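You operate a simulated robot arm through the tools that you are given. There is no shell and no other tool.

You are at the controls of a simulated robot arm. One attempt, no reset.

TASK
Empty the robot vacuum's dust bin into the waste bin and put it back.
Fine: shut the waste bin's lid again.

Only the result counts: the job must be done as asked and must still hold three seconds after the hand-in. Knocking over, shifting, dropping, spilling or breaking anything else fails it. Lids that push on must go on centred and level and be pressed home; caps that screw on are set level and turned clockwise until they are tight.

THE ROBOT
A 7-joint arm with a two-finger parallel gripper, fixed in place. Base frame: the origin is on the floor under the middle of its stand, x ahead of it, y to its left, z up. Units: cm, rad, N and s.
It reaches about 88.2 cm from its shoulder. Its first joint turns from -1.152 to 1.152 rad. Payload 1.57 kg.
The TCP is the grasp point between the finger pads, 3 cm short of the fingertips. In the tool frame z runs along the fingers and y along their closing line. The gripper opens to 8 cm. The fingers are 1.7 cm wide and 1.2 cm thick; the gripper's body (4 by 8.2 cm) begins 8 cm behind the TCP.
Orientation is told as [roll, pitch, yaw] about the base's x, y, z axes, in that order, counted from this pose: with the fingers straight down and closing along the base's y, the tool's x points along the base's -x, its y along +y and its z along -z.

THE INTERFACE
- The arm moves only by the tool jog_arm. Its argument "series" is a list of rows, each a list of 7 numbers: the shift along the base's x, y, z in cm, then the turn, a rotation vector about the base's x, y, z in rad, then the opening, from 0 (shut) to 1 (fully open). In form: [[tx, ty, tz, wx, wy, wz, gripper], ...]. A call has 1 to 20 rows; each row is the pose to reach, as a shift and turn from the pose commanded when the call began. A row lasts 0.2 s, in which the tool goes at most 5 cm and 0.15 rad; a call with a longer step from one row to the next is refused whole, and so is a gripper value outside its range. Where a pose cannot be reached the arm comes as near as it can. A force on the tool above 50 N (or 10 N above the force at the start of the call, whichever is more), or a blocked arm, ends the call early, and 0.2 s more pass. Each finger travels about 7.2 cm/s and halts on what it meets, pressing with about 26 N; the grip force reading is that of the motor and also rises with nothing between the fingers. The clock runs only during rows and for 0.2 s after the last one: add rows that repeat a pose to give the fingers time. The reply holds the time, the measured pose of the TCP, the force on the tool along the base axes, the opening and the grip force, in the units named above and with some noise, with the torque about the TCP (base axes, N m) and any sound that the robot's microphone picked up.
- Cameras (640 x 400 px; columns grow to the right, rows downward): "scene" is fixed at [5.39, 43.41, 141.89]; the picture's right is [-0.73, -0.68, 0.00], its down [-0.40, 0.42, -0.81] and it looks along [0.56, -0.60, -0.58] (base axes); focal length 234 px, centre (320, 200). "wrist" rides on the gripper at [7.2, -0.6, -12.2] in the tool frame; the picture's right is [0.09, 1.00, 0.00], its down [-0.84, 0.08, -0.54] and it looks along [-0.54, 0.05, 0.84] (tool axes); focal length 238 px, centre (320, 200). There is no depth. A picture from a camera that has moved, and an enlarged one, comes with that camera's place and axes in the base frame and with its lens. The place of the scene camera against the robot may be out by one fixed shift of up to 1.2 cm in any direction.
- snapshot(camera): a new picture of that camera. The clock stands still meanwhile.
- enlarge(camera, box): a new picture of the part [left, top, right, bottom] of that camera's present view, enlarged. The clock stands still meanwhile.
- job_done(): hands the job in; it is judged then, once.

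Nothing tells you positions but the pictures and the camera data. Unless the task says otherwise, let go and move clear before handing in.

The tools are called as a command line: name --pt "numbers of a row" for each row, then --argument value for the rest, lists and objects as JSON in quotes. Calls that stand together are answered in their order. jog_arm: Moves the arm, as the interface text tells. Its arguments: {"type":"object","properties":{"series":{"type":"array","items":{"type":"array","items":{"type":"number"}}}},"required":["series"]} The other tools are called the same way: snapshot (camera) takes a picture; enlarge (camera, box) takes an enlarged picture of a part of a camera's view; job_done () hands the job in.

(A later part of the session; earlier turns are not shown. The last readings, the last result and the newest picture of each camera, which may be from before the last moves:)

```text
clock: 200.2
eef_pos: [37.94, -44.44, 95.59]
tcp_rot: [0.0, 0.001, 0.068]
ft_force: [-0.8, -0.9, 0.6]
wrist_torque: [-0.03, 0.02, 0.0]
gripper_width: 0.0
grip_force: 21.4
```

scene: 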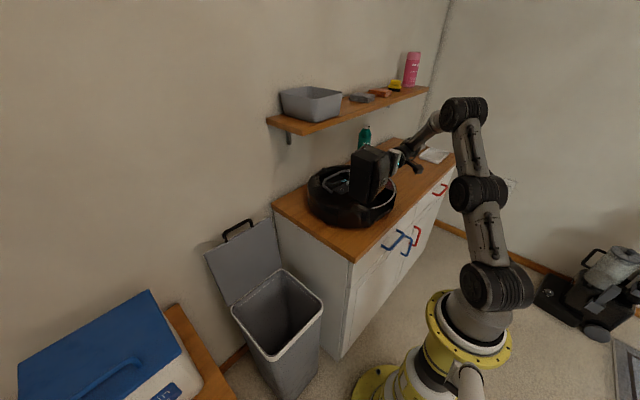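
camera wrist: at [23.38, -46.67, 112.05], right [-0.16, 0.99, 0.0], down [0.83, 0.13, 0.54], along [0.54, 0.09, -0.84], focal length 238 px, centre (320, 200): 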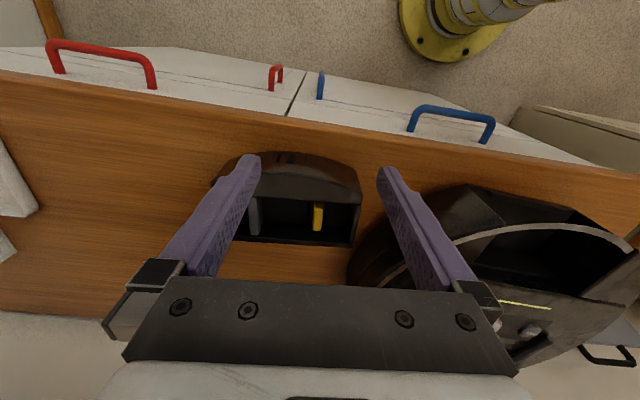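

jog_arm --pt "0 0 -0.15 0 0 0 0" --pt "0 0 -0.25 0 0 0 0" --pt "0 0 -0.25 0 0 0 0"

enlarge --camera "wrist" --box '[230, 80, 430, 230]'

```text
clock: 201.0
eef_pos: [37.91, -44.49, 95.64]
tcp_rot: [-0.004, -0.003, 0.068]
ft_force: [-1.0, 1.2, 14.5]
wrist_torque: [0.02, 0.05, -0.02]
gripper_width: 0.0
grip_force: 21.9
heard: snap
```

```text
2.67 times, centred on (330, 155) of wrist
camera zoom: at [30.74, -45.74, 107.7], right [-0.16, 0.99, 0.0], down [0.83, 0.14, 0.54], along [0.54, 0.08, -0.84], focal length 636 px, centre (293, 320)
```

zoom: 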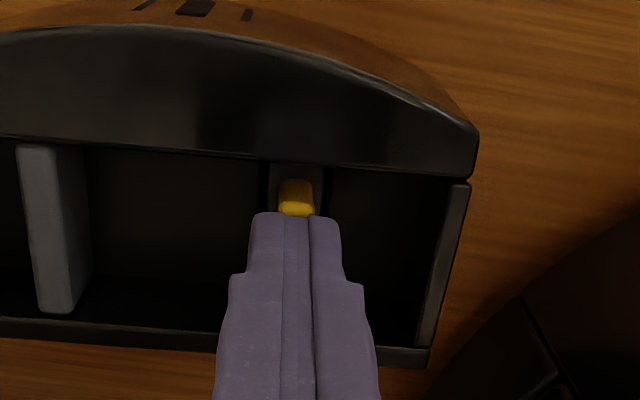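

A snap confirms the filter clipped back into its seat. Next I'll lift clear and check the vacuum's current pose before returning the bin.

jog_arm --pt "0 0 0.5 0 0 0 0" --pt "0 0 1.5 0 0 0 0" --pt "0 0 3 0 0 0 0" --pt "-1 -0.5 4.5 0 0 0 0.17" --pt "-2 -2 4.8 0 0 0 0.17" --pt "-2 -2 4.8 0 0 0 0.17"

enlarge --camera "scene" --box '[300, 155, 400, 230]'

enlarge --camera "scene" --box '[340, 170, 420, 220]'

enlarge --camera "scene" --box '[392, 150, 432, 185]'

```text
clock: 202.4
eef_pos: [35.9, -46.55, 100.24]
tcp_rot: [0.0, -0.001, 0.069]
ft_force: [-0.7, 0.3, -0.5]
wrist_torque: [0.0, 0.01, 0.02]
gripper_width: 1.36
grip_force: 0.1
```

```text
5.33 times, centred on (350, 192) of scene
camera zoom: at [5.39, 43.41, 141.89], right [-0.73, -0.68, 0.0], down [-0.4, 0.42, -0.81], along [0.56, -0.6, -0.58], focal length 1249 px, centre (160, 240)
```

zoom: 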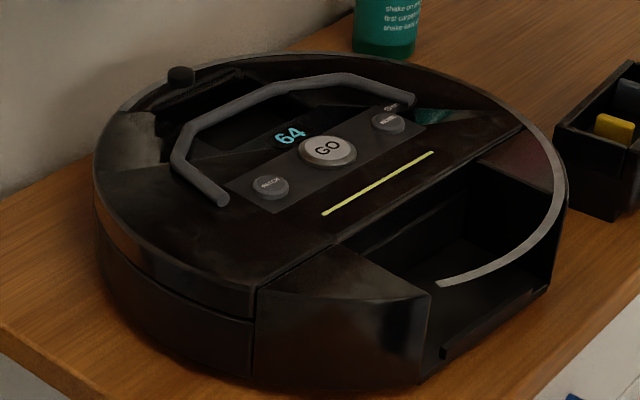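

```text
8.00 times, centred on (380, 195) of scene
camera zoom: at [5.39, 43.41, 141.89], right [-0.73, -0.68, 0.0], down [-0.4, 0.42, -0.81], along [0.56, -0.6, -0.58], focal length 1874 px, centre (-160, 240)
```

zoom: 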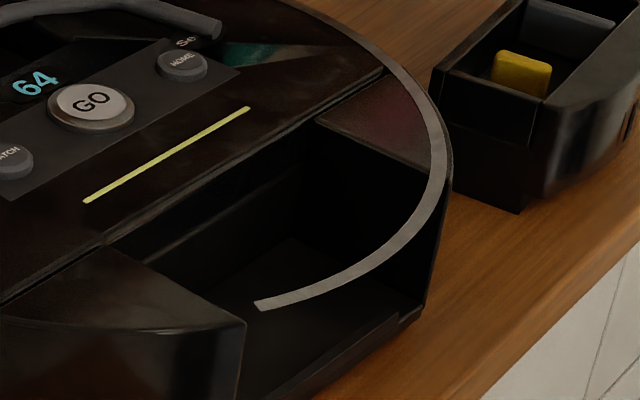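

```text
11.43 times, centred on (412, 168) of scene
camera zoom: at [5.39, 43.41, 141.89], right [-0.73, -0.68, 0.0], down [-0.4, 0.42, -0.81], along [0.56, -0.6, -0.58], focal length 2677 px, centre (-731, 571)
```

zoom: 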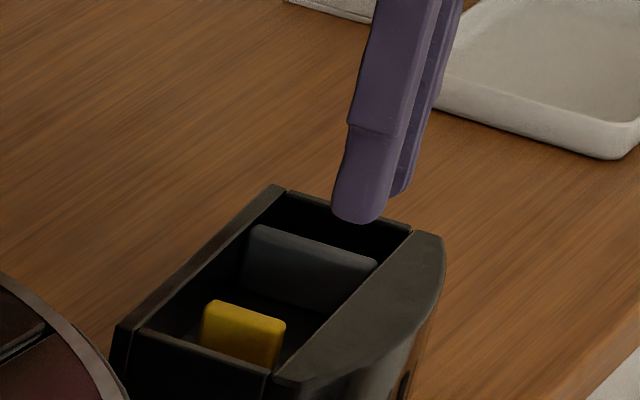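

snapshot --camera "wrist"

enlarge --camera "wrist" --box '[200, 80, 430, 240]'

```text
taken
camera wrist: at [28.73, -47.78, 112.32], right [-0.16, 0.99, 0.0], down [0.83, 0.13, 0.54], along [0.53, 0.09, -0.84], focal length 238 px, centre (320, 200)
```

wrist: 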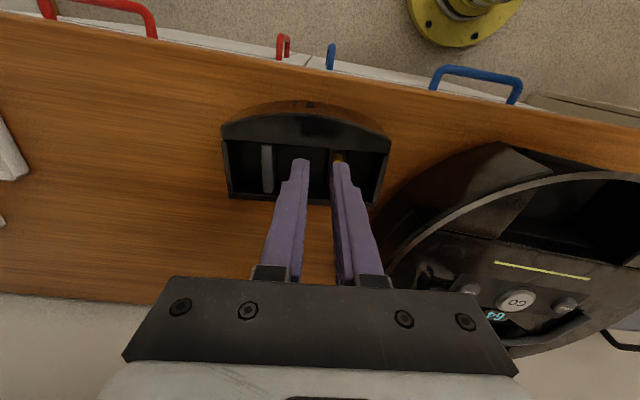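

```text
2.50 times, centred on (315, 160) of wrist
camera zoom: at [28.73, -47.78, 112.32], right [-0.16, 0.99, 0.0], down [0.83, 0.13, 0.54], along [0.53, 0.09, -0.84], focal length 596 px, centre (332, 300)
```

zoom: 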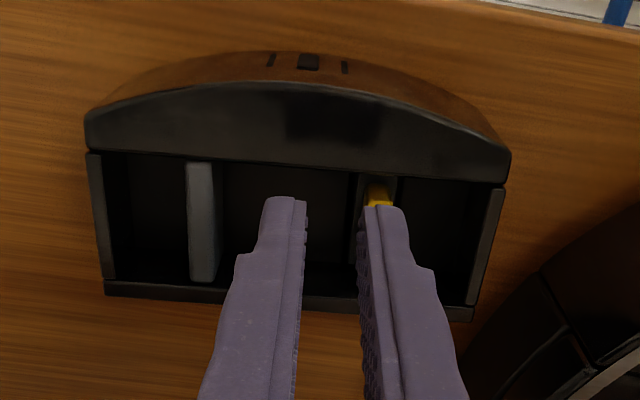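

jog_arm --pt "0.8 -1.5 -0.6 0 0 0 0.17" --pt "1.6 -3 -1.2 0 0 0 0.17" --pt "2.3 -4.1 -2 0 0 0 0.17" --pt "2.4 -4.17 -3 0 0 0 0.17" --pt "2.4 -4.17 -4 0 0 0 0.17" --pt "2.4 -4.17 -4 0 0 0 0.17"

enlarge --camera "wrist" --box '[260, 110, 380, 220]'

```text
clock: 203.8
eef_pos: [38.4, -50.7, 96.23]
tcp_rot: [0.0, -0.002, 0.067]
ft_force: [0.4, 0.6, -0.4]
wrist_torque: [-0.02, 0.01, -0.03]
gripper_width: 1.36
grip_force: 0.2
```

```text
3.64 times, centred on (320, 165) of wrist
camera zoom: at [31.19, -51.9, 108.31], right [-0.16, 0.99, 0.0], down [0.83, 0.13, 0.54], along [0.54, 0.09, -0.84], focal length 867 px, centre (320, 327)
```

zoom: 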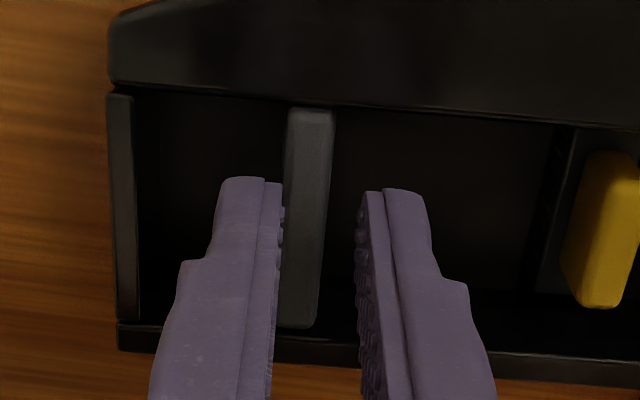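

jog_arm --pt "0.2 -0.15 0.1 0 0 0 0.17" --pt "0.45 -0.24 0 0 0 0 0.17" --pt "0.45 -0.24 -0.7 0 0 0 0.17" --pt "0.45 -0.24 -1.4 0 0 0 0.17" --pt "0.45 -0.24 -1.8 0 0 0 0.17" --pt "0.45 -0.24 -1.8 0 0 0 0.17"

enlarge --camera "wrist" --box '[260, 110, 380, 220]'

```text
clock: 205.2
eef_pos: [38.79, -50.88, 94.33]
tcp_rot: [0.001, 0.001, 0.07]
ft_force: [0.6, 0.4, -0.2]
wrist_torque: [0.01, 0.0, 0.0]
gripper_width: 1.37
grip_force: 0.1
```

```text
3.64 times, centred on (320, 165) of wrist
camera zoom: at [31.62, -52.15, 106.47], right [-0.16, 0.99, 0.0], down [0.83, 0.13, 0.54], along [0.54, 0.09, -0.84], focal length 867 px, centre (320, 327)
```

zoom: 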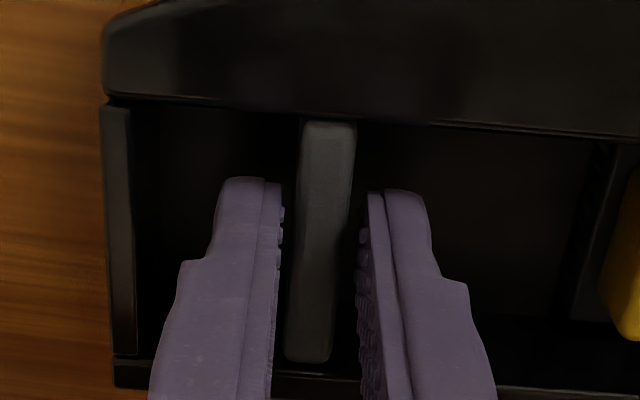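

jog_arm --pt "0 0 -0.2 0 0 0 0.17" --pt "0 0 -0.25 0 0 0 0.1" --pt "0 0 -0.25 0 0 0 0" --pt "0 0 -0.25 0 0 0 0" --pt "0 0 -0.25 0 0 0 0"

enlarge --camera "wrist" --box '[240, 90, 500, 240]'

enlarge --camera "scene" --box '[385, 145, 435, 190]'

```text
clock: 206.4
eef_pos: [38.73, -50.8, 94.2]
tcp_rot: [-0.001, -0.001, 0.069]
ft_force: [-0.7, -1.1, 5.2]
wrist_torque: [0.01, 0.23, 0.04]
gripper_width: 0.95
grip_force: 26.2
```

```text
2.46 times, centred on (370, 165) of wrist
camera zoom: at [31.59, -52.13, 106.28], right [-0.16, 0.99, 0.0], down [0.83, 0.14, 0.54], along [0.54, 0.09, -0.84], focal length 587 px, centre (197, 286)
```

zoom: 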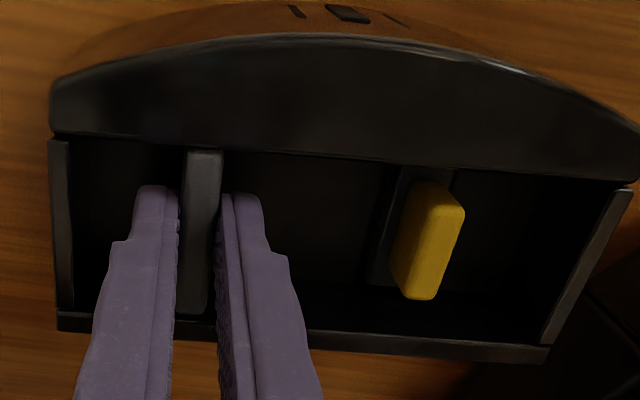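

```text
8.89 times, centred on (410, 168) of scene
camera zoom: at [5.38, 43.41, 141.89], right [-0.73, -0.68, 0.0], down [-0.4, 0.42, -0.81], along [0.56, -0.6, -0.58], focal length 2082 px, centre (-480, 489)
```

zoom: 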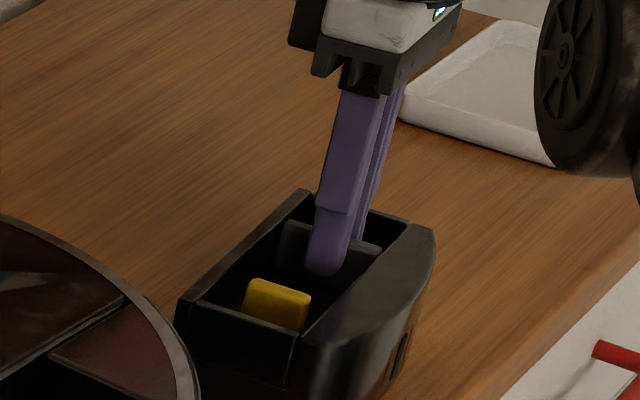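

The grip on the fin is deep and square, and the filter tab is upright. The vacuum has turned about -0.12 rad from the bumps, so I'll insert the bin at its present angle and then turn the vacuum back. First I'll carry the bin over.

jog_arm --pt "0 0 0.5 0 0 0 0" --pt "0 0 1.3 0 0 0 0" --pt "-0.2 0 2.4 0 0 0 0" --pt "-1 0.1 3.8 0 0 0 0" --pt "-2.5 0.3 5.2 0 0 0 0" --pt "-4.5 0.6 6.4 0 0 0 0" --pt "-6.5 1 7.6 0 0 0 0" --pt "-7.8 1.6 9 0 0 0 0" --pt "-8 2.2 10.8 0 0 0 0" --pt "-8 2.6 12.6 0 0 0 0" --pt "-7.7 3.6 14.2 0 0 0 0" --pt "-7.2 5.2 15.3 0 0 0 0" --pt "-7.2 5.2 15.3 0 0 0 0"

jog_arm --pt "0.4 1.2 0.3 0 0 -0.02 0" --pt "1 3.5 0.5 0 0 -0.04 0" --pt "1.7 6 0.7 0 0 -0.06 0" --pt "2.4 8.5 0.7 0 0 -0.08 0" --pt "3.1 11 0.7 0 0 -0.1 0" --pt "3.8 13.5 0.7 0 0 -0.118 0" --pt "4.5 16 0.7 0 0 -0.118 0" --pt "5.2 18.5 0.7 0 0 -0.118 0" --pt "5.8 20.5 0.7 0 0 -0.118 0" --pt "6.1 21.7 0.7 0 0 -0.118 0" --pt "6.1 21.7 0.7 0 0 -0.118 0"

snapshot --camera "wrist"

enlarge --camera "scene" --box '[330, 140, 420, 220]'

```text
clock: 209.2
eef_pos: [31.7, -45.77, 109.4]
tcp_rot: [0.003, 0.001, 0.067]
ft_force: [0.1, 0.7, -2.3]
wrist_torque: [-0.1, -0.03, 0.0]
gripper_width: 0.98
grip_force: 25.8
```

```text
clock: 211.6
eef_pos: [37.62, -23.87, 110.07]
tcp_rot: [0.002, 0.001, -0.049]
ft_force: [0.3, 0.2, -2.8]
wrist_torque: [-0.07, 0.02, 0.01]
gripper_width: 0.95
grip_force: 25.6
```

```text
taken
camera wrist: at [30.48, -24.35, 122.26], right [-0.04, 1.0, 0.0], down [0.84, 0.04, 0.54], along [0.54, 0.02, -0.84], focal length 238 px, centre (320, 200)
```

wrist: 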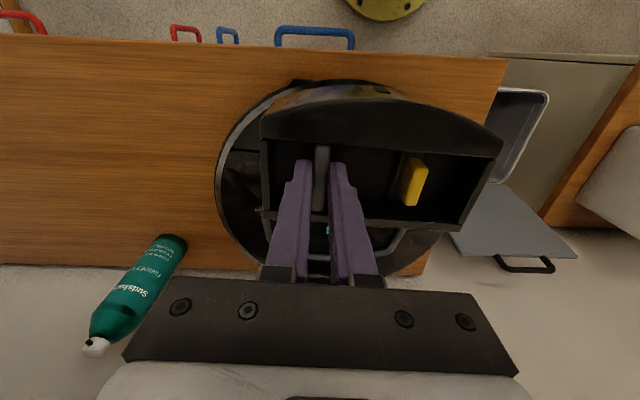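

```text
5.00 times, centred on (375, 180) of scene
camera zoom: at [5.39, 43.41, 141.89], right [-0.73, -0.68, 0.0], down [-0.4, 0.42, -0.81], along [0.56, -0.6, -0.58], focal length 1171 px, centre (45, 300)
```

zoom: 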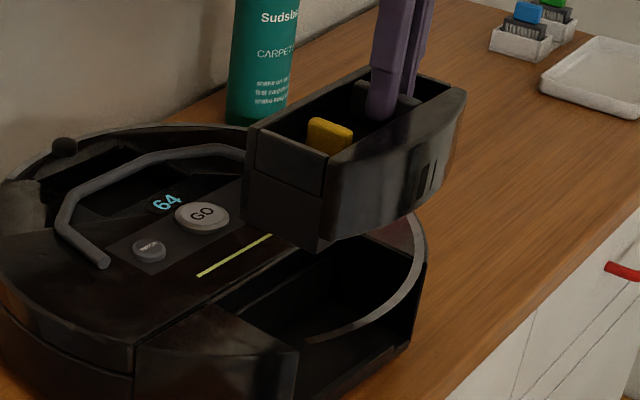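

jog_arm --pt "0.15 0 -1 0 0 0 0" --pt "0.3 0 -2 0 0 0 0" --pt "0.36 0 -3 0 0 0 0" --pt "0.36 0 -4 0 0 0 0" --pt "0.36 0 -4.8 0 0 0 0" --pt "0.36 0 -4.8 0 0 0 0"

enlarge --camera "wrist" --box '[200, 60, 540, 260]'

enlarge --camera "scene" --box '[330, 155, 410, 215]'

```text
clock: 213.0
eef_pos: [37.92, -23.88, 105.26]
tcp_rot: [0.0, 0.0, -0.049]
ft_force: [0.9, -0.3, -2.7]
wrist_torque: [-0.08, -0.01, -0.01]
gripper_width: 0.94
grip_force: 26.0
```

```text
1.88 times, centred on (370, 160) of wrist
camera zoom: at [30.8, -24.38, 117.43], right [-0.04, 1.0, 0.0], down [0.84, 0.04, 0.54], along [0.54, 0.02, -0.84], focal length 449 px, centre (226, 275)
```

zoom: 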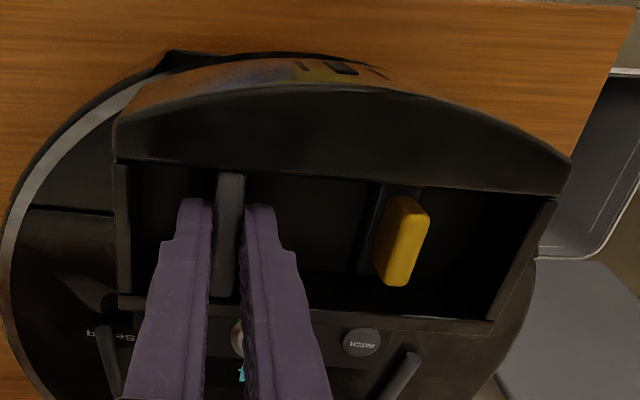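

```text
6.67 times, centred on (370, 185) of scene
camera zoom: at [5.39, 43.4, 141.89], right [-0.73, -0.68, 0.0], down [-0.4, 0.42, -0.81], along [0.56, -0.6, -0.58], focal length 1562 px, centre (-13, 300)
```

zoom: 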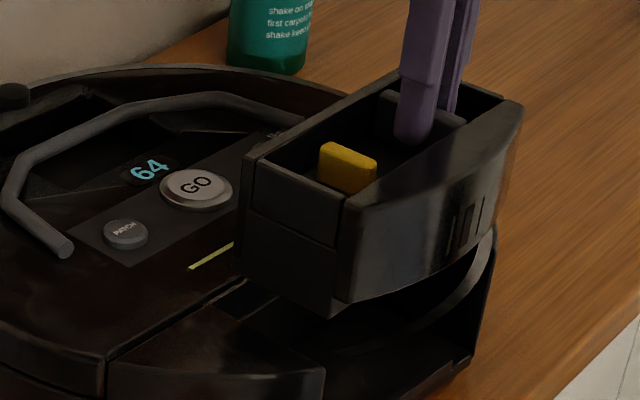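

jog_arm --pt "0 0 -0.5 0 0 0 0" --pt "0 0 -1 0 0 0 0" --pt "0 0 -1 0 0 0 0"

jog_arm --pt "0 0 -0.5 0 0 0 0" --pt "0 0 -1 0 0 0 0" --pt "0 0 -1 0 0 0 0"

enlarge --camera "scene" --box '[330, 155, 410, 215]'

enlarge --camera "wrist" --box '[200, 60, 540, 260]'

```text
clock: 213.8
eef_pos: [38.02, -23.9, 104.29]
tcp_rot: [0.001, 0.001, -0.048]
ft_force: [-0.1, -0.4, -2.3]
wrist_torque: [-0.09, 0.0, 0.01]
gripper_width: 0.98
grip_force: 26.4
```

```text
clock: 214.6
eef_pos: [38.03, -23.94, 103.2]
tcp_rot: [0.0, 0.0, -0.05]
ft_force: [-0.6, -0.8, -3.1]
wrist_torque: [-0.11, -0.02, 0.0]
gripper_width: 0.97
grip_force: 26.4
```

```text
6.67 times, centred on (370, 185) of scene
camera zoom: at [5.39, 43.4, 141.89], right [-0.73, -0.68, 0.0], down [-0.4, 0.42, -0.81], along [0.56, -0.6, -0.58], focal length 1562 px, centre (-13, 300)
```

zoom: 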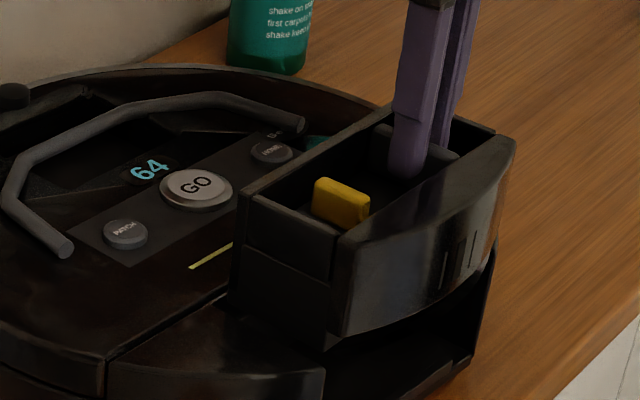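

```text
1.88 times, centred on (370, 160) of wrist
camera zoom: at [30.82, -24.36, 115.4], right [-0.04, 1.0, 0.0], down [0.84, 0.04, 0.54], along [0.54, 0.02, -0.84], focal length 449 px, centre (226, 275)
```

zoom: 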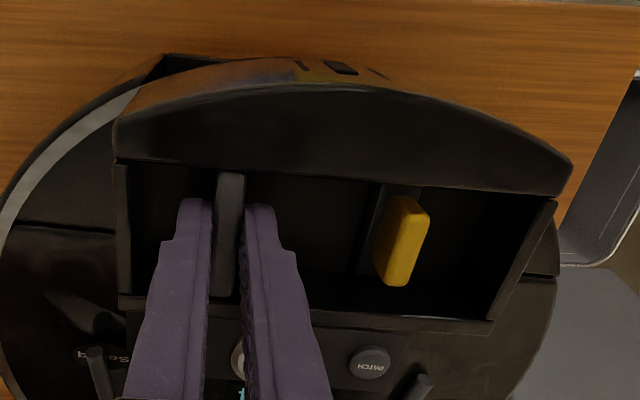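

jog_arm --pt "0 0 -0.5 0 0 0 0" --pt "0 0 -1 0 0 0 0" --pt "0 0 -1 0 0 0 0"

jog_arm --pt "0 0 -0.5 0 0 0 0" --pt "0 0 -1 0 0 0 0" --pt "0 0 -1 0 0 0 0"

jog_arm --pt "0 0 -0.5 0 0 0 0" --pt "0 0 -1 0 0 0 0" --pt "0 0 -1 0 0 0 0"

enlarge --camera "scene" --box '[330, 155, 410, 215]'

enlarge --camera "wrist" --box '[200, 60, 540, 260]'

```text
clock: 215.4
eef_pos: [38.07, -23.98, 102.44]
tcp_rot: [-0.002, -0.003, -0.047]
ft_force: [1.0, 6.6, 14.5]
wrist_torque: [-0.37, -0.63, 0.47]
gripper_width: 1.15
grip_force: 25.9
```

```text
clock: 216.2
eef_pos: [38.01, -24.1, 101.71]
tcp_rot: [-0.006, -0.011, -0.05]
ft_force: [0.2, 3.2, 32.2]
wrist_torque: [-0.4, 0.0, 0.44]
gripper_width: 1.46
grip_force: 26.0
```

```text
clock: 217.0
eef_pos: [38.26, -24.03, 101.16]
tcp_rot: [-0.011, -0.017, -0.048]
ft_force: [-1.9, 3.5, 45.2]
wrist_torque: [-1.01, 0.34, 0.41]
gripper_width: 1.63
grip_force: 26.3
```

```text
6.67 times, centred on (370, 185) of scene
camera zoom: at [5.33, 43.45, 141.88], right [-0.73, -0.68, 0.0], down [-0.39, 0.42, -0.82], along [0.56, -0.6, -0.58], focal length 1562 px, centre (-13, 300)
```

zoom: 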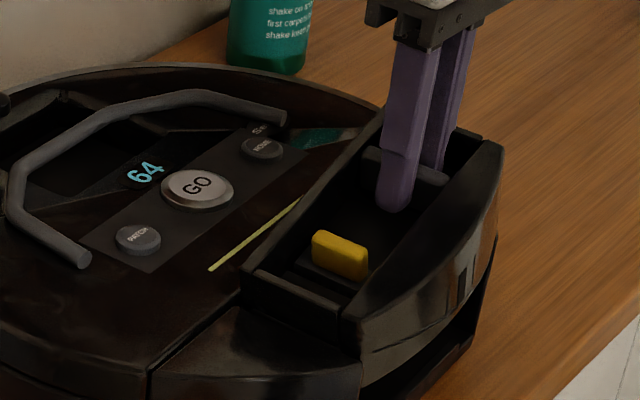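

```text
1.88 times, centred on (370, 160) of wrist
camera zoom: at [30.85, -24.45, 113.12], right [-0.04, 1.0, -0.01], down [0.83, 0.04, 0.56], along [0.56, 0.01, -0.83], focal length 449 px, centre (226, 275)
```

zoom: 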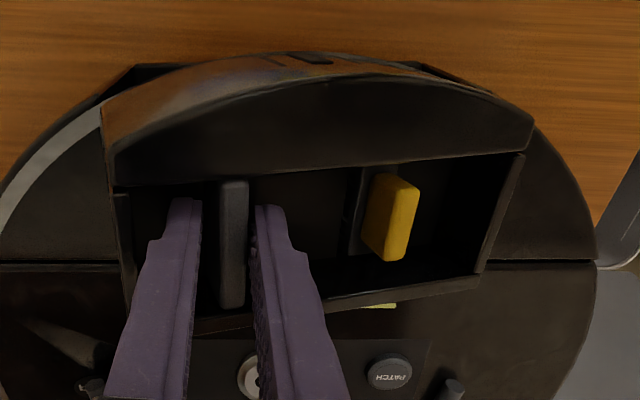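

One corner caught on the bay edge and the bin rolled in the grip. I'll back straight up and reassess.

jog_arm --pt "0 0 0.5 0 0 0 0" --pt "0 0 1.2 0 0 0 0" --pt "0 0 2.0 0 0 0 0" --pt "0 0 3.0 0 0 0 0" --pt "0 0 4.0 0 0 0 0" --pt "0 0 5.0 0 0 0 0" --pt "0 0 6.5 0 0 0 0" --pt "0 0 6.5 0 0 0 0"

snapshot --camera "wrist"

enlarge --camera "scene" --box '[310, 130, 420, 225]'

enlarge --camera "wrist" --box '[240, 60, 520, 250]'

```text
clock: 218.8
eef_pos: [38.11, -23.89, 106.9]
tcp_rot: [-0.001, 0.001, -0.049]
ft_force: [0.7, 0.1, -3.0]
wrist_torque: [-0.13, 0.01, 0.01]
gripper_width: 0.95
grip_force: 26.0
```

```text
taken
camera wrist: at [30.82, -24.37, 118.98], right [-0.04, 1.0, 0.0], down [0.84, 0.04, 0.54], along [0.54, 0.02, -0.84], focal length 238 px, centre (320, 200)
```

wrist: 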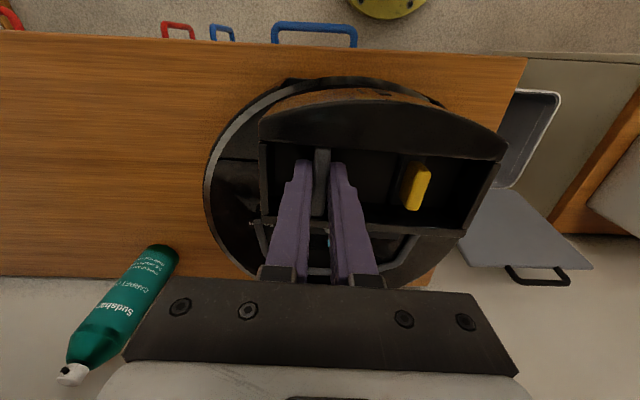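

```text
4.21 times, centred on (365, 178) of scene
camera zoom: at [5.39, 43.4, 141.89], right [-0.73, -0.68, 0.0], down [-0.4, 0.42, -0.81], along [0.56, -0.6, -0.58], focal length 986 px, centre (130, 295)
```

zoom: 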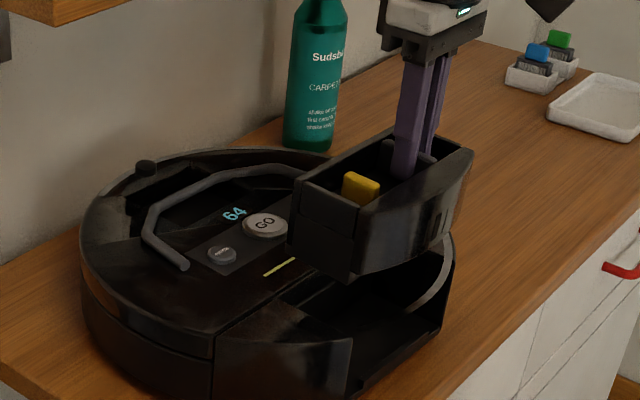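

```text
2.11 times, centred on (380, 155) of wrist
camera zoom: at [30.82, -24.37, 118.98], right [-0.04, 1.0, 0.0], down [0.84, 0.04, 0.54], along [0.54, 0.02, -0.84], focal length 502 px, centre (194, 295)
```

zoom: 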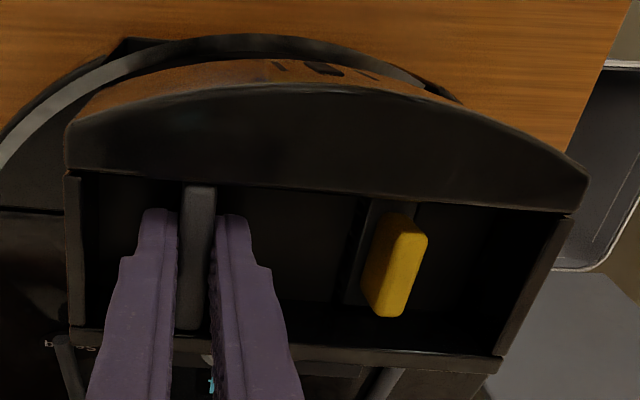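

jog_arm --pt "-0.3 -1.5 1.5 0 0 0 0" --pt "-0.8 -4 2.5 0 0 0 0" --pt "-1.4 -6.5 3 0 0 0 0" --pt "-2 -9 3 0 0 0 0" --pt "-2.6 -11.5 3 0 0 0 0" --pt "-3.2 -14 3 0 0 0 0" --pt "-3.8 -16.5 3 0 0 0 0" --pt "-4.2 -18 3 0 0 0 0" --pt "-4.2 -18 3 0 0 0 0"

enlarge --camera "scene" --box '[340, 170, 420, 220]'

enlarge --camera "scene" --box '[300, 155, 400, 230]'

snapshot --camera "wrist"

```text
clock: 220.8
eef_pos: [33.76, -41.96, 109.96]
tcp_rot: [0.001, 0.001, -0.05]
ft_force: [-0.6, 0.1, -2.4]
wrist_torque: [-0.09, -0.02, -0.01]
gripper_width: 0.96
grip_force: 26.2
```

```text
8.00 times, centred on (380, 195) of scene
camera zoom: at [5.39, 43.4, 141.89], right [-0.73, -0.68, 0.0], down [-0.4, 0.42, -0.81], along [0.56, -0.6, -0.58], focal length 1874 px, centre (-160, 240)
```

zoom: 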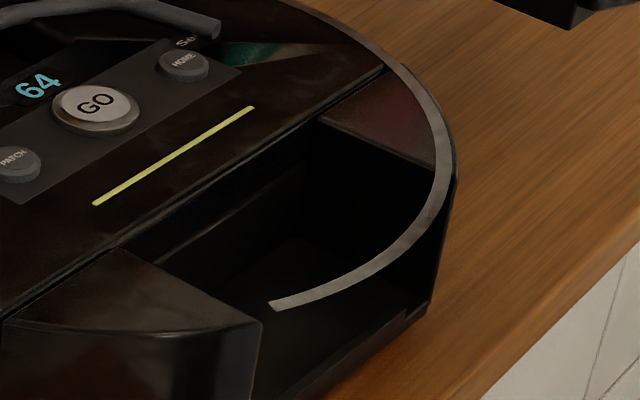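

```text
5.33 times, centred on (350, 192) of scene
camera zoom: at [5.39, 43.4, 141.89], right [-0.73, -0.68, 0.0], down [-0.4, 0.42, -0.81], along [0.56, -0.6, -0.58], focal length 1249 px, centre (160, 240)
```

zoom: 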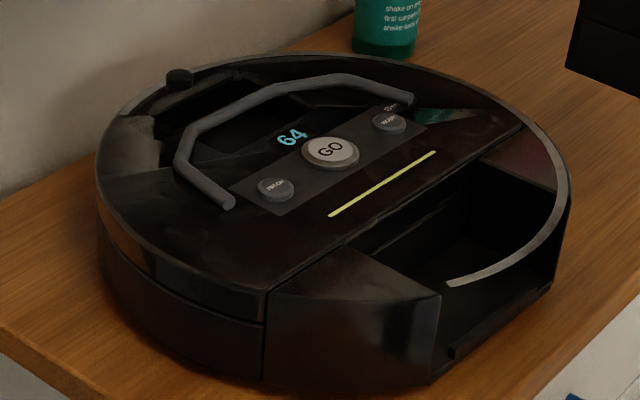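

```text
taken
camera wrist: at [26.62, -42.46, 121.96], right [-0.04, 1.0, 0.0], down [0.84, 0.04, 0.54], along [0.54, 0.02, -0.84], focal length 238 px, centre (320, 200)
```

wrist: 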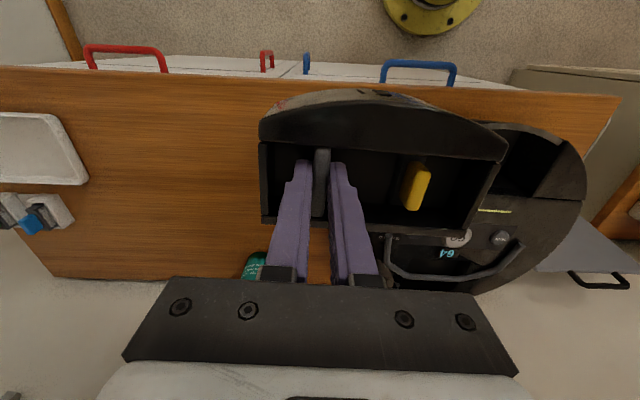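

enlarge --camera "wrist" --box '[240, 90, 500, 250]'

enlarge --camera "wrist" --box '[270, 120, 370, 230]'

```text
2.46 times, centred on (370, 170) of wrist
camera zoom: at [26.62, -42.46, 121.96], right [-0.04, 1.0, 0.0], down [0.84, 0.04, 0.54], along [0.54, 0.02, -0.84], focal length 587 px, centre (197, 274)
```

zoom: 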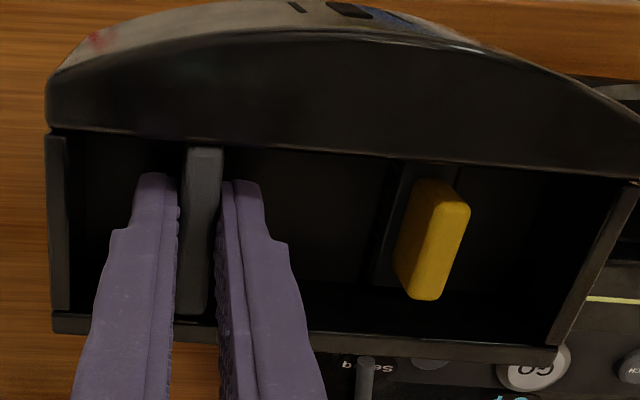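

```text
3.64 times, centred on (320, 175) of wrist
camera zoom: at [26.62, -42.46, 121.96], right [-0.04, 1.0, 0.0], down [0.84, 0.04, 0.54], along [0.54, 0.02, -0.84], focal length 867 px, centre (320, 291)
```

zoom: 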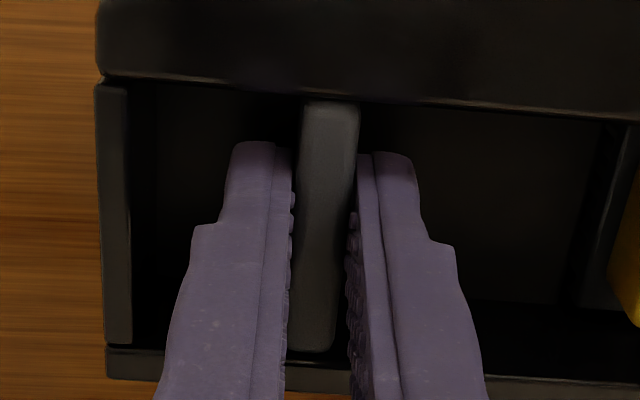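

I've re-measured the vacuum's pose: it is turned about -0.10 rad and shifted roughly (-0.6, +0.2) cm. I'll realign to that estimate and insert again, checking the force after each small step.

jog_arm --pt "0.4 1.5 0 0 0 0.005 0" --pt "1 4 0 0 0 0.01 0" --pt "1.6 6.5 0 0 0 0.016 0" --pt "2.2 9 0 0 0 0.016 0" --pt "2.8 11.5 0 0 0 0.016 0" --pt "3.3 14 0 0 0 0.016 0" --pt "3.65 16.3 -0.5 0 0 0.016 0" --pt "3.77 17.7 -2 0 0 0.016 0" --pt "3.77 17.88 -3.8 0 0 0.016 0" --pt "3.77 17.88 -4.8 0 0 0.016 0" --pt "3.77 17.88 -4.8 0 0 0.016 0"

enlarge --camera "scene" --box '[330, 155, 410, 215]'

enlarge --camera "wrist" --box '[200, 60, 540, 260]'

```text
clock: 223.2
eef_pos: [37.69, -24.1, 104.98]
tcp_rot: [0.0, 0.0, -0.034]
ft_force: [-0.2, 0.3, -2.3]
wrist_torque: [-0.09, -0.03, 0.02]
gripper_width: 0.96
grip_force: 26.1
```

```text
6.67 times, centred on (370, 185) of scene
camera zoom: at [5.39, 43.4, 141.89], right [-0.73, -0.68, 0.0], down [-0.4, 0.42, -0.81], along [0.56, -0.6, -0.58], focal length 1562 px, centre (-13, 300)
```

zoom: 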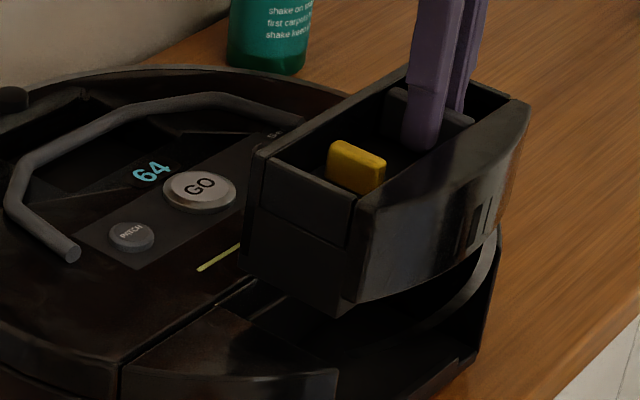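

```text
1.88 times, centred on (370, 160) of wrist
camera zoom: at [30.43, -24.64, 117.1], right [-0.06, 1.0, 0.0], down [0.84, 0.05, 0.54], along [0.54, 0.03, -0.84], focal length 449 px, centre (226, 275)
```

zoom: 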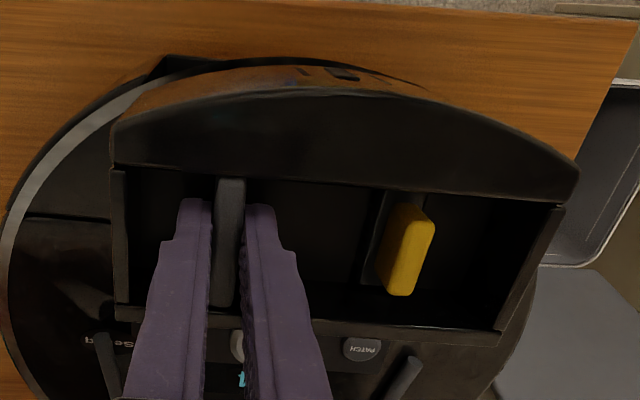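

jog_arm --pt "0 0 -0.5 0 0 0 0" --pt "0 0 -1 0 0 0 0" --pt "0 0 -1 0 0 0 0"

jog_arm --pt "0 0 -0.4 0 0 0 0" --pt "0 0 -0.8 0 0 0 0" --pt "0 0 -0.8 0 0 0 0"

```text
clock: 224.0
eef_pos: [37.68, -24.04, 103.98]
tcp_rot: [0.0, -0.001, -0.033]
ft_force: [-0.3, 0.9, -3.0]
wrist_torque: [-0.08, 0.02, 0.01]
gripper_width: 0.95
grip_force: 26.1
```

```text
clock: 224.8
eef_pos: [37.55, -23.99, 103.07]
tcp_rot: [0.0, 0.0, -0.034]
ft_force: [0.8, 0.3, -2.7]
wrist_torque: [-0.07, -0.02, 0.01]
gripper_width: 0.96
grip_force: 26.0
```

jog_arm --pt "0 0 -0.3 0 0 0 0" --pt "0 0 -0.6 0 0 0 0" --pt "0 0 -0.6 0 0 0 0"

enlarge --camera "scene" --box '[330, 155, 410, 215]'

```text
clock: 225.6
eef_pos: [37.65, -24.08, 102.52]
tcp_rot: [0.001, -0.002, -0.033]
ft_force: [-0.4, -0.3, -2.8]
wrist_torque: [-0.09, 0.02, -0.01]
gripper_width: 0.97
grip_force: 25.5
```

```text
6.67 times, centred on (370, 185) of scene
camera zoom: at [5.39, 43.4, 141.89], right [-0.73, -0.68, 0.0], down [-0.4, 0.42, -0.81], along [0.56, -0.6, -0.58], focal length 1562 px, centre (-13, 300)
```

zoom: 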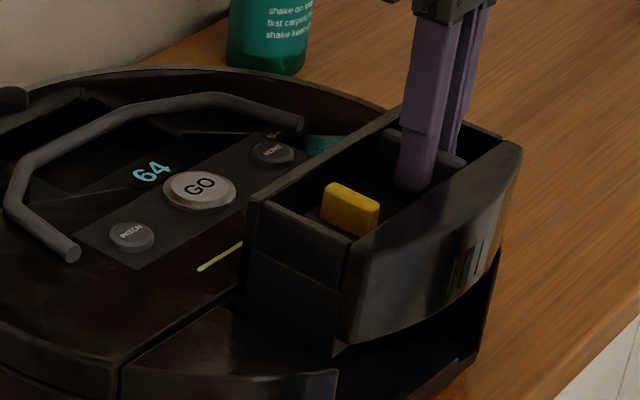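

Past the height where it caught last time, with no contact. I'll continue in small steps.

jog_arm --pt "0 0 -0.4 0 0 0 0" --pt "0 0 -0.8 0 0 0 0" --pt "0 0 -0.8 0 0 0 0"

```text
clock: 226.4
eef_pos: [37.64, -24.04, 101.77]
tcp_rot: [0.001, -0.001, -0.033]
ft_force: [-0.2, -1.0, -2.8]
wrist_torque: [-0.09, 0.0, 0.01]
gripper_width: 0.95
grip_force: 26.6
```

jog_arm --pt "0 0 -0.4 0 0 0 0" --pt "0 0 -0.8 0 0 0 0" --pt "0 0 -0.8 0 0 0 0"

```text
clock: 227.2
eef_pos: [37.49, -24.08, 100.93]
tcp_rot: [0.001, 0.0, -0.033]
ft_force: [-0.2, -0.3, -2.6]
wrist_torque: [-0.11, 0.0, 0.03]
gripper_width: 0.96
grip_force: 26.7
```

jog_arm --pt "0 0 -0.4 0 0 0 0" --pt "0 0 -0.8 0 0 0 0" --pt "0 0 -0.8 0 0 0 0"

enlarge --camera "wrist" --box '[200, 60, 540, 260]'

```text
clock: 228.0
eef_pos: [37.63, -23.98, 100.25]
tcp_rot: [-0.002, 0.0, -0.034]
ft_force: [0.5, -0.2, -3.4]
wrist_torque: [-0.1, 0.02, -0.01]
gripper_width: 0.95
grip_force: 25.6
```

```text
1.88 times, centred on (370, 160) of wrist
camera zoom: at [30.35, -24.61, 112.34], right [-0.06, 1.0, 0.0], down [0.84, 0.05, 0.54], along [0.54, 0.03, -0.84], focal length 449 px, centre (226, 275)
```

zoom: 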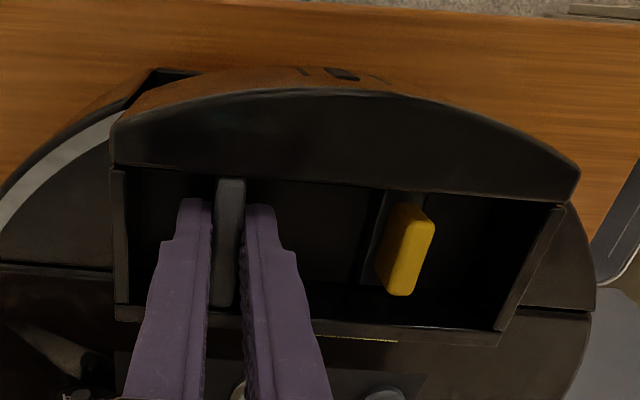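

jog_arm --pt "0 0 -0.4 0 0 0 0" --pt "0 0 -0.8 0 0 0 0" --pt "0 0 -0.8 0 0 0 0"

```text
clock: 228.8
eef_pos: [37.53, -23.9, 99.46]
tcp_rot: [0.0, -0.001, -0.033]
ft_force: [-0.4, -0.2, -2.3]
wrist_torque: [-0.1, 0.0, 0.03]
gripper_width: 0.95
grip_force: 25.9
```

jog_arm --pt "0 0 -0.4 0 0 0 0" --pt "0 0 -0.8 0 0 0 0" --pt "0 0 -0.8 0 0 0 0"

```text
clock: 229.6
eef_pos: [37.46, -24.09, 98.68]
tcp_rot: [0.0, -0.002, -0.032]
ft_force: [-0.3, 0.3, -2.5]
wrist_torque: [-0.07, 0.0, 0.0]
gripper_width: 0.96
grip_force: 26.3
```

jog_arm --pt "0 0 -0.4 0 0 0 0" --pt "0 0 -0.8 0 0 0 0" --pt "0 0 -0.8 0 0 0 0"

enlarge --camera "wrist" --box '[200, 60, 540, 260]'

enlarge --camera "scene" --box '[330, 160, 410, 220]'

```text
clock: 230.4
eef_pos: [37.56, -24.01, 97.78]
tcp_rot: [-0.001, -0.002, -0.033]
ft_force: [0.3, -0.1, -3.6]
wrist_torque: [-0.12, 0.0, -0.03]
gripper_width: 0.96
grip_force: 25.7
```

```text
1.88 times, centred on (370, 160) of wrist
camera zoom: at [30.35, -24.61, 109.95], right [-0.06, 1.0, 0.0], down [0.84, 0.05, 0.54], along [0.54, 0.03, -0.84], focal length 449 px, centre (226, 275)
```

zoom: 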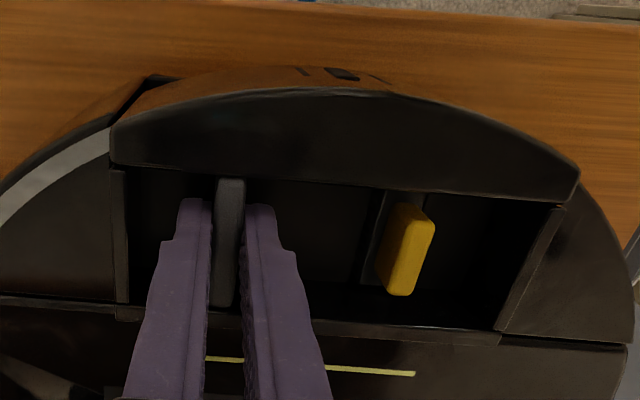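

```text
6.67 times, centred on (370, 190) of scene
camera zoom: at [5.39, 43.4, 141.89], right [-0.73, -0.68, 0.0], down [-0.4, 0.42, -0.81], along [0.56, -0.6, -0.58], focal length 1562 px, centre (-13, 267)
```

zoom: 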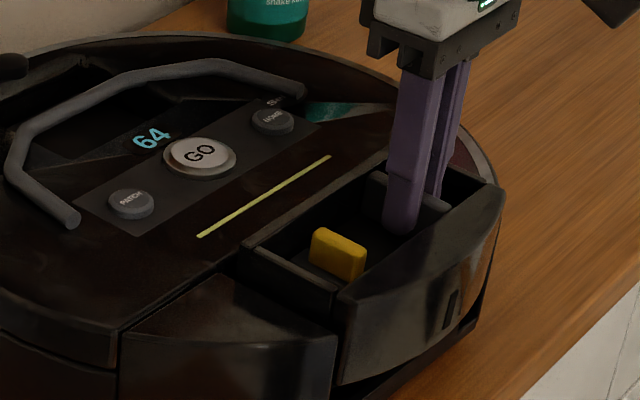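

jog_arm --pt "0 0 -0.3 0 0 0 0" --pt "0 0 -0.6 0 0 0 0" --pt "0 0 -0.6 0 0 0 0"

```text
clock: 231.2
eef_pos: [37.58, -24.12, 97.13]
tcp_rot: [-0.001, 0.0, -0.033]
ft_force: [-0.2, 0.4, -2.5]
wrist_torque: [-0.06, 0.01, -0.03]
gripper_width: 0.97
grip_force: 26.4
```

jog_arm --pt "0 0 -0.2 0 0 0 0" --pt "0 0 -0.4 0 0 0 0" --pt "0 0 -0.4 0 0 0 0"

```text
clock: 232.0
eef_pos: [37.55, -24.08, 96.64]
tcp_rot: [-0.001, 0.0, -0.033]
ft_force: [0.4, 0.3, -2.5]
wrist_torque: [-0.09, 0.01, 0.0]
gripper_width: 0.96
grip_force: 26.1
```

jog_arm --pt "0 0 -0.15 0 0 0 0" --pt "0 0 -0.3 0 0 0 0" --pt "0 0 -0.3 0 0 0 0"

enlarge --camera "wrist" --box '[200, 60, 540, 260]'

enlarge --camera "scene" --box '[360, 185, 410, 220]'

```text
clock: 232.8
eef_pos: [37.59, -24.02, 96.41]
tcp_rot: [0.002, -0.001, -0.031]
ft_force: [-0.1, -0.6, -3.6]
wrist_torque: [-0.11, 0.02, 0.01]
gripper_width: 0.97
grip_force: 26.3
```

```text
1.88 times, centred on (370, 160) of wrist
camera zoom: at [30.38, -24.61, 108.63], right [-0.06, 1.0, 0.0], down [0.84, 0.05, 0.54], along [0.54, 0.03, -0.84], focal length 449 px, centre (226, 275)
```

zoom: 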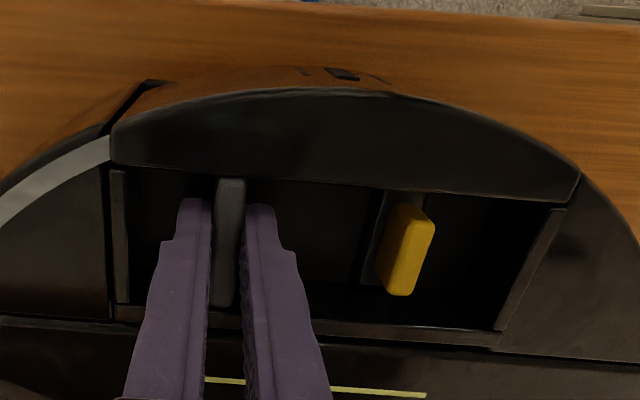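

```text
11.43 times, centred on (385, 202) of scene
camera zoom: at [5.39, 43.4, 141.89], right [-0.73, -0.68, 0.0], down [-0.4, 0.42, -0.81], along [0.56, -0.6, -0.58], focal length 2677 px, centre (-423, 171)
```

zoom: 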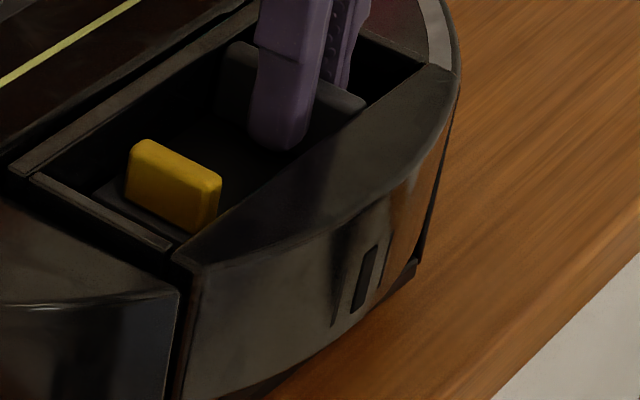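

jog_arm --pt "0 0 -0.12 0 0 0 0" --pt "0 0 -0.25 0 0 0 0" --pt "0 0 -0.25 0 0 0 0"

```text
clock: 233.6
eef_pos: [37.56, -24.01, 96.26]
tcp_rot: [0.0, 0.0, -0.033]
ft_force: [0.8, 1.0, -3.2]
wrist_torque: [-0.1, 0.0, 0.0]
gripper_width: 0.99
grip_force: 25.9
```

jog_arm --pt "0 0 -0.12 0 0 0 0" --pt "0 0 -0.25 0 0 0 0" --pt "0 0 -0.25 0 0 0 0"

enlarge --camera "scene" --box '[360, 185, 410, 220]'

```text
clock: 234.4
eef_pos: [37.54, -24.0, 95.94]
tcp_rot: [0.0, 0.001, -0.033]
ft_force: [0.3, 0.3, -2.8]
wrist_torque: [-0.12, -0.02, 0.0]
gripper_width: 0.99
grip_force: 26.2
```

```text
11.43 times, centred on (385, 202) of scene
camera zoom: at [5.39, 43.4, 141.89], right [-0.73, -0.68, 0.0], down [-0.4, 0.42, -0.81], along [0.56, -0.6, -0.58], focal length 2677 px, centre (-423, 171)
```

zoom: 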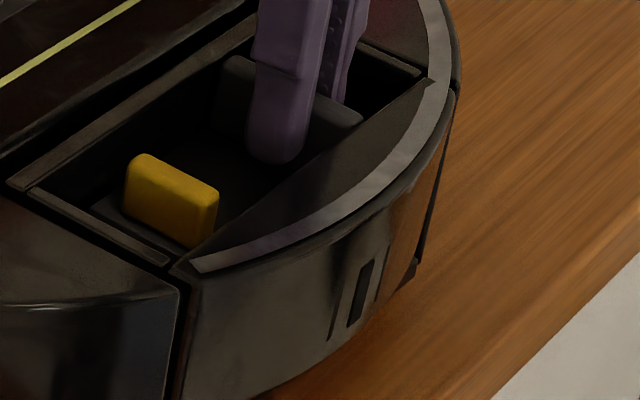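

The stripe is showing over the bin top again, so it is nearly seated with no contact yet. A little further down.

jog_arm --pt "0 0 -0.1 0 0 0 0" --pt "0 0 -0.2 0 0 0 0" --pt "0 0 -0.2 0 0 0 0"

enlarge --camera "scene" --box '[360, 185, 410, 220]'

```text
clock: 235.2
eef_pos: [37.64, -24.11, 95.8]
tcp_rot: [0.0, -0.001, -0.035]
ft_force: [0.0, -0.6, -0.7]
wrist_torque: [-0.01, 0.05, -0.04]
gripper_width: 0.94
grip_force: 26.0
```

```text
11.43 times, centred on (385, 202) of scene
camera zoom: at [5.39, 43.4, 141.89], right [-0.73, -0.68, 0.0], down [-0.4, 0.42, -0.81], along [0.56, -0.6, -0.58], focal length 2677 px, centre (-423, 171)
```

zoom: 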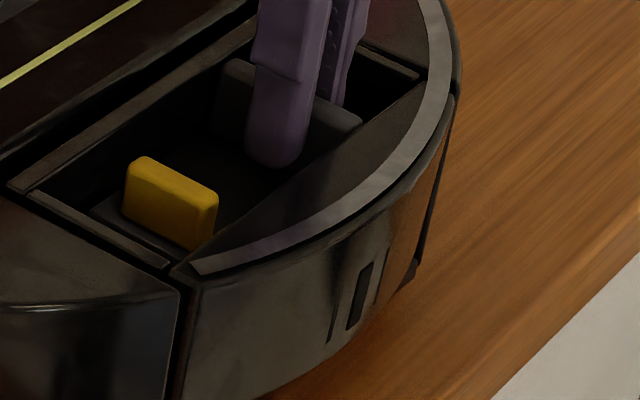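

jog_arm --pt "0 0 -0.1 0 0 0 0" --pt "0 0 -0.15 0 0 0 0" --pt "0 0 -0.15 0 0 0 0"

enlarge --camera "scene" --box '[340, 170, 420, 220]'

enlarge --camera "wrist" --box '[200, 60, 540, 260]'

```text
clock: 236.0
eef_pos: [37.61, -24.18, 95.67]
tcp_rot: [0.0, 0.0, -0.034]
ft_force: [0.4, 0.5, 2.6]
wrist_torque: [0.02, 0.05, 0.01]
gripper_width: 0.95
grip_force: 26.0
```

```text
8.00 times, centred on (380, 195) of scene
camera zoom: at [5.39, 43.41, 141.89], right [-0.73, -0.68, 0.0], down [-0.4, 0.42, -0.81], along [0.56, -0.6, -0.58], focal length 1874 px, centre (-160, 240)
```

zoom: 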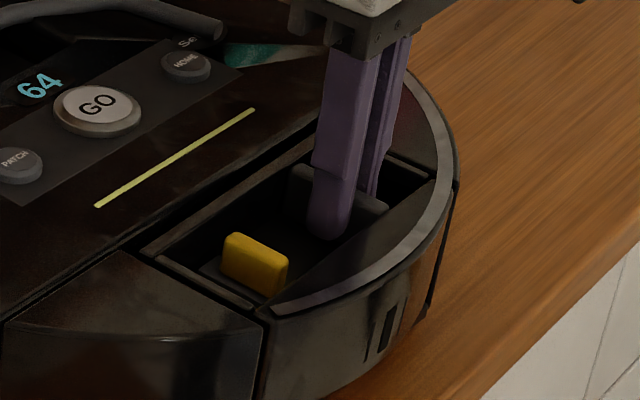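

```text
1.88 times, centred on (370, 160) of wrist
camera zoom: at [30.39, -24.62, 107.81], right [-0.06, 1.0, 0.0], down [0.84, 0.05, 0.54], along [0.54, 0.03, -0.84], focal length 449 px, centre (226, 275)
```

zoom: 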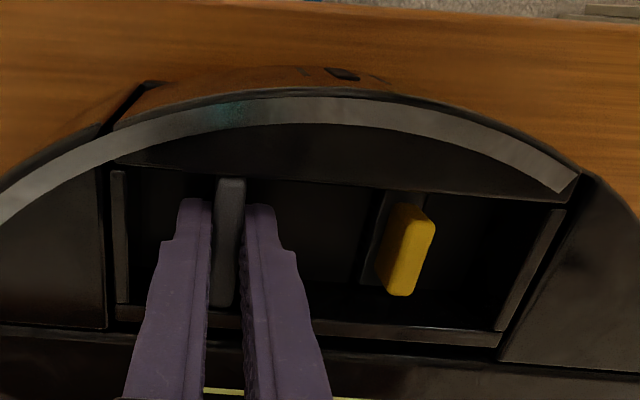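

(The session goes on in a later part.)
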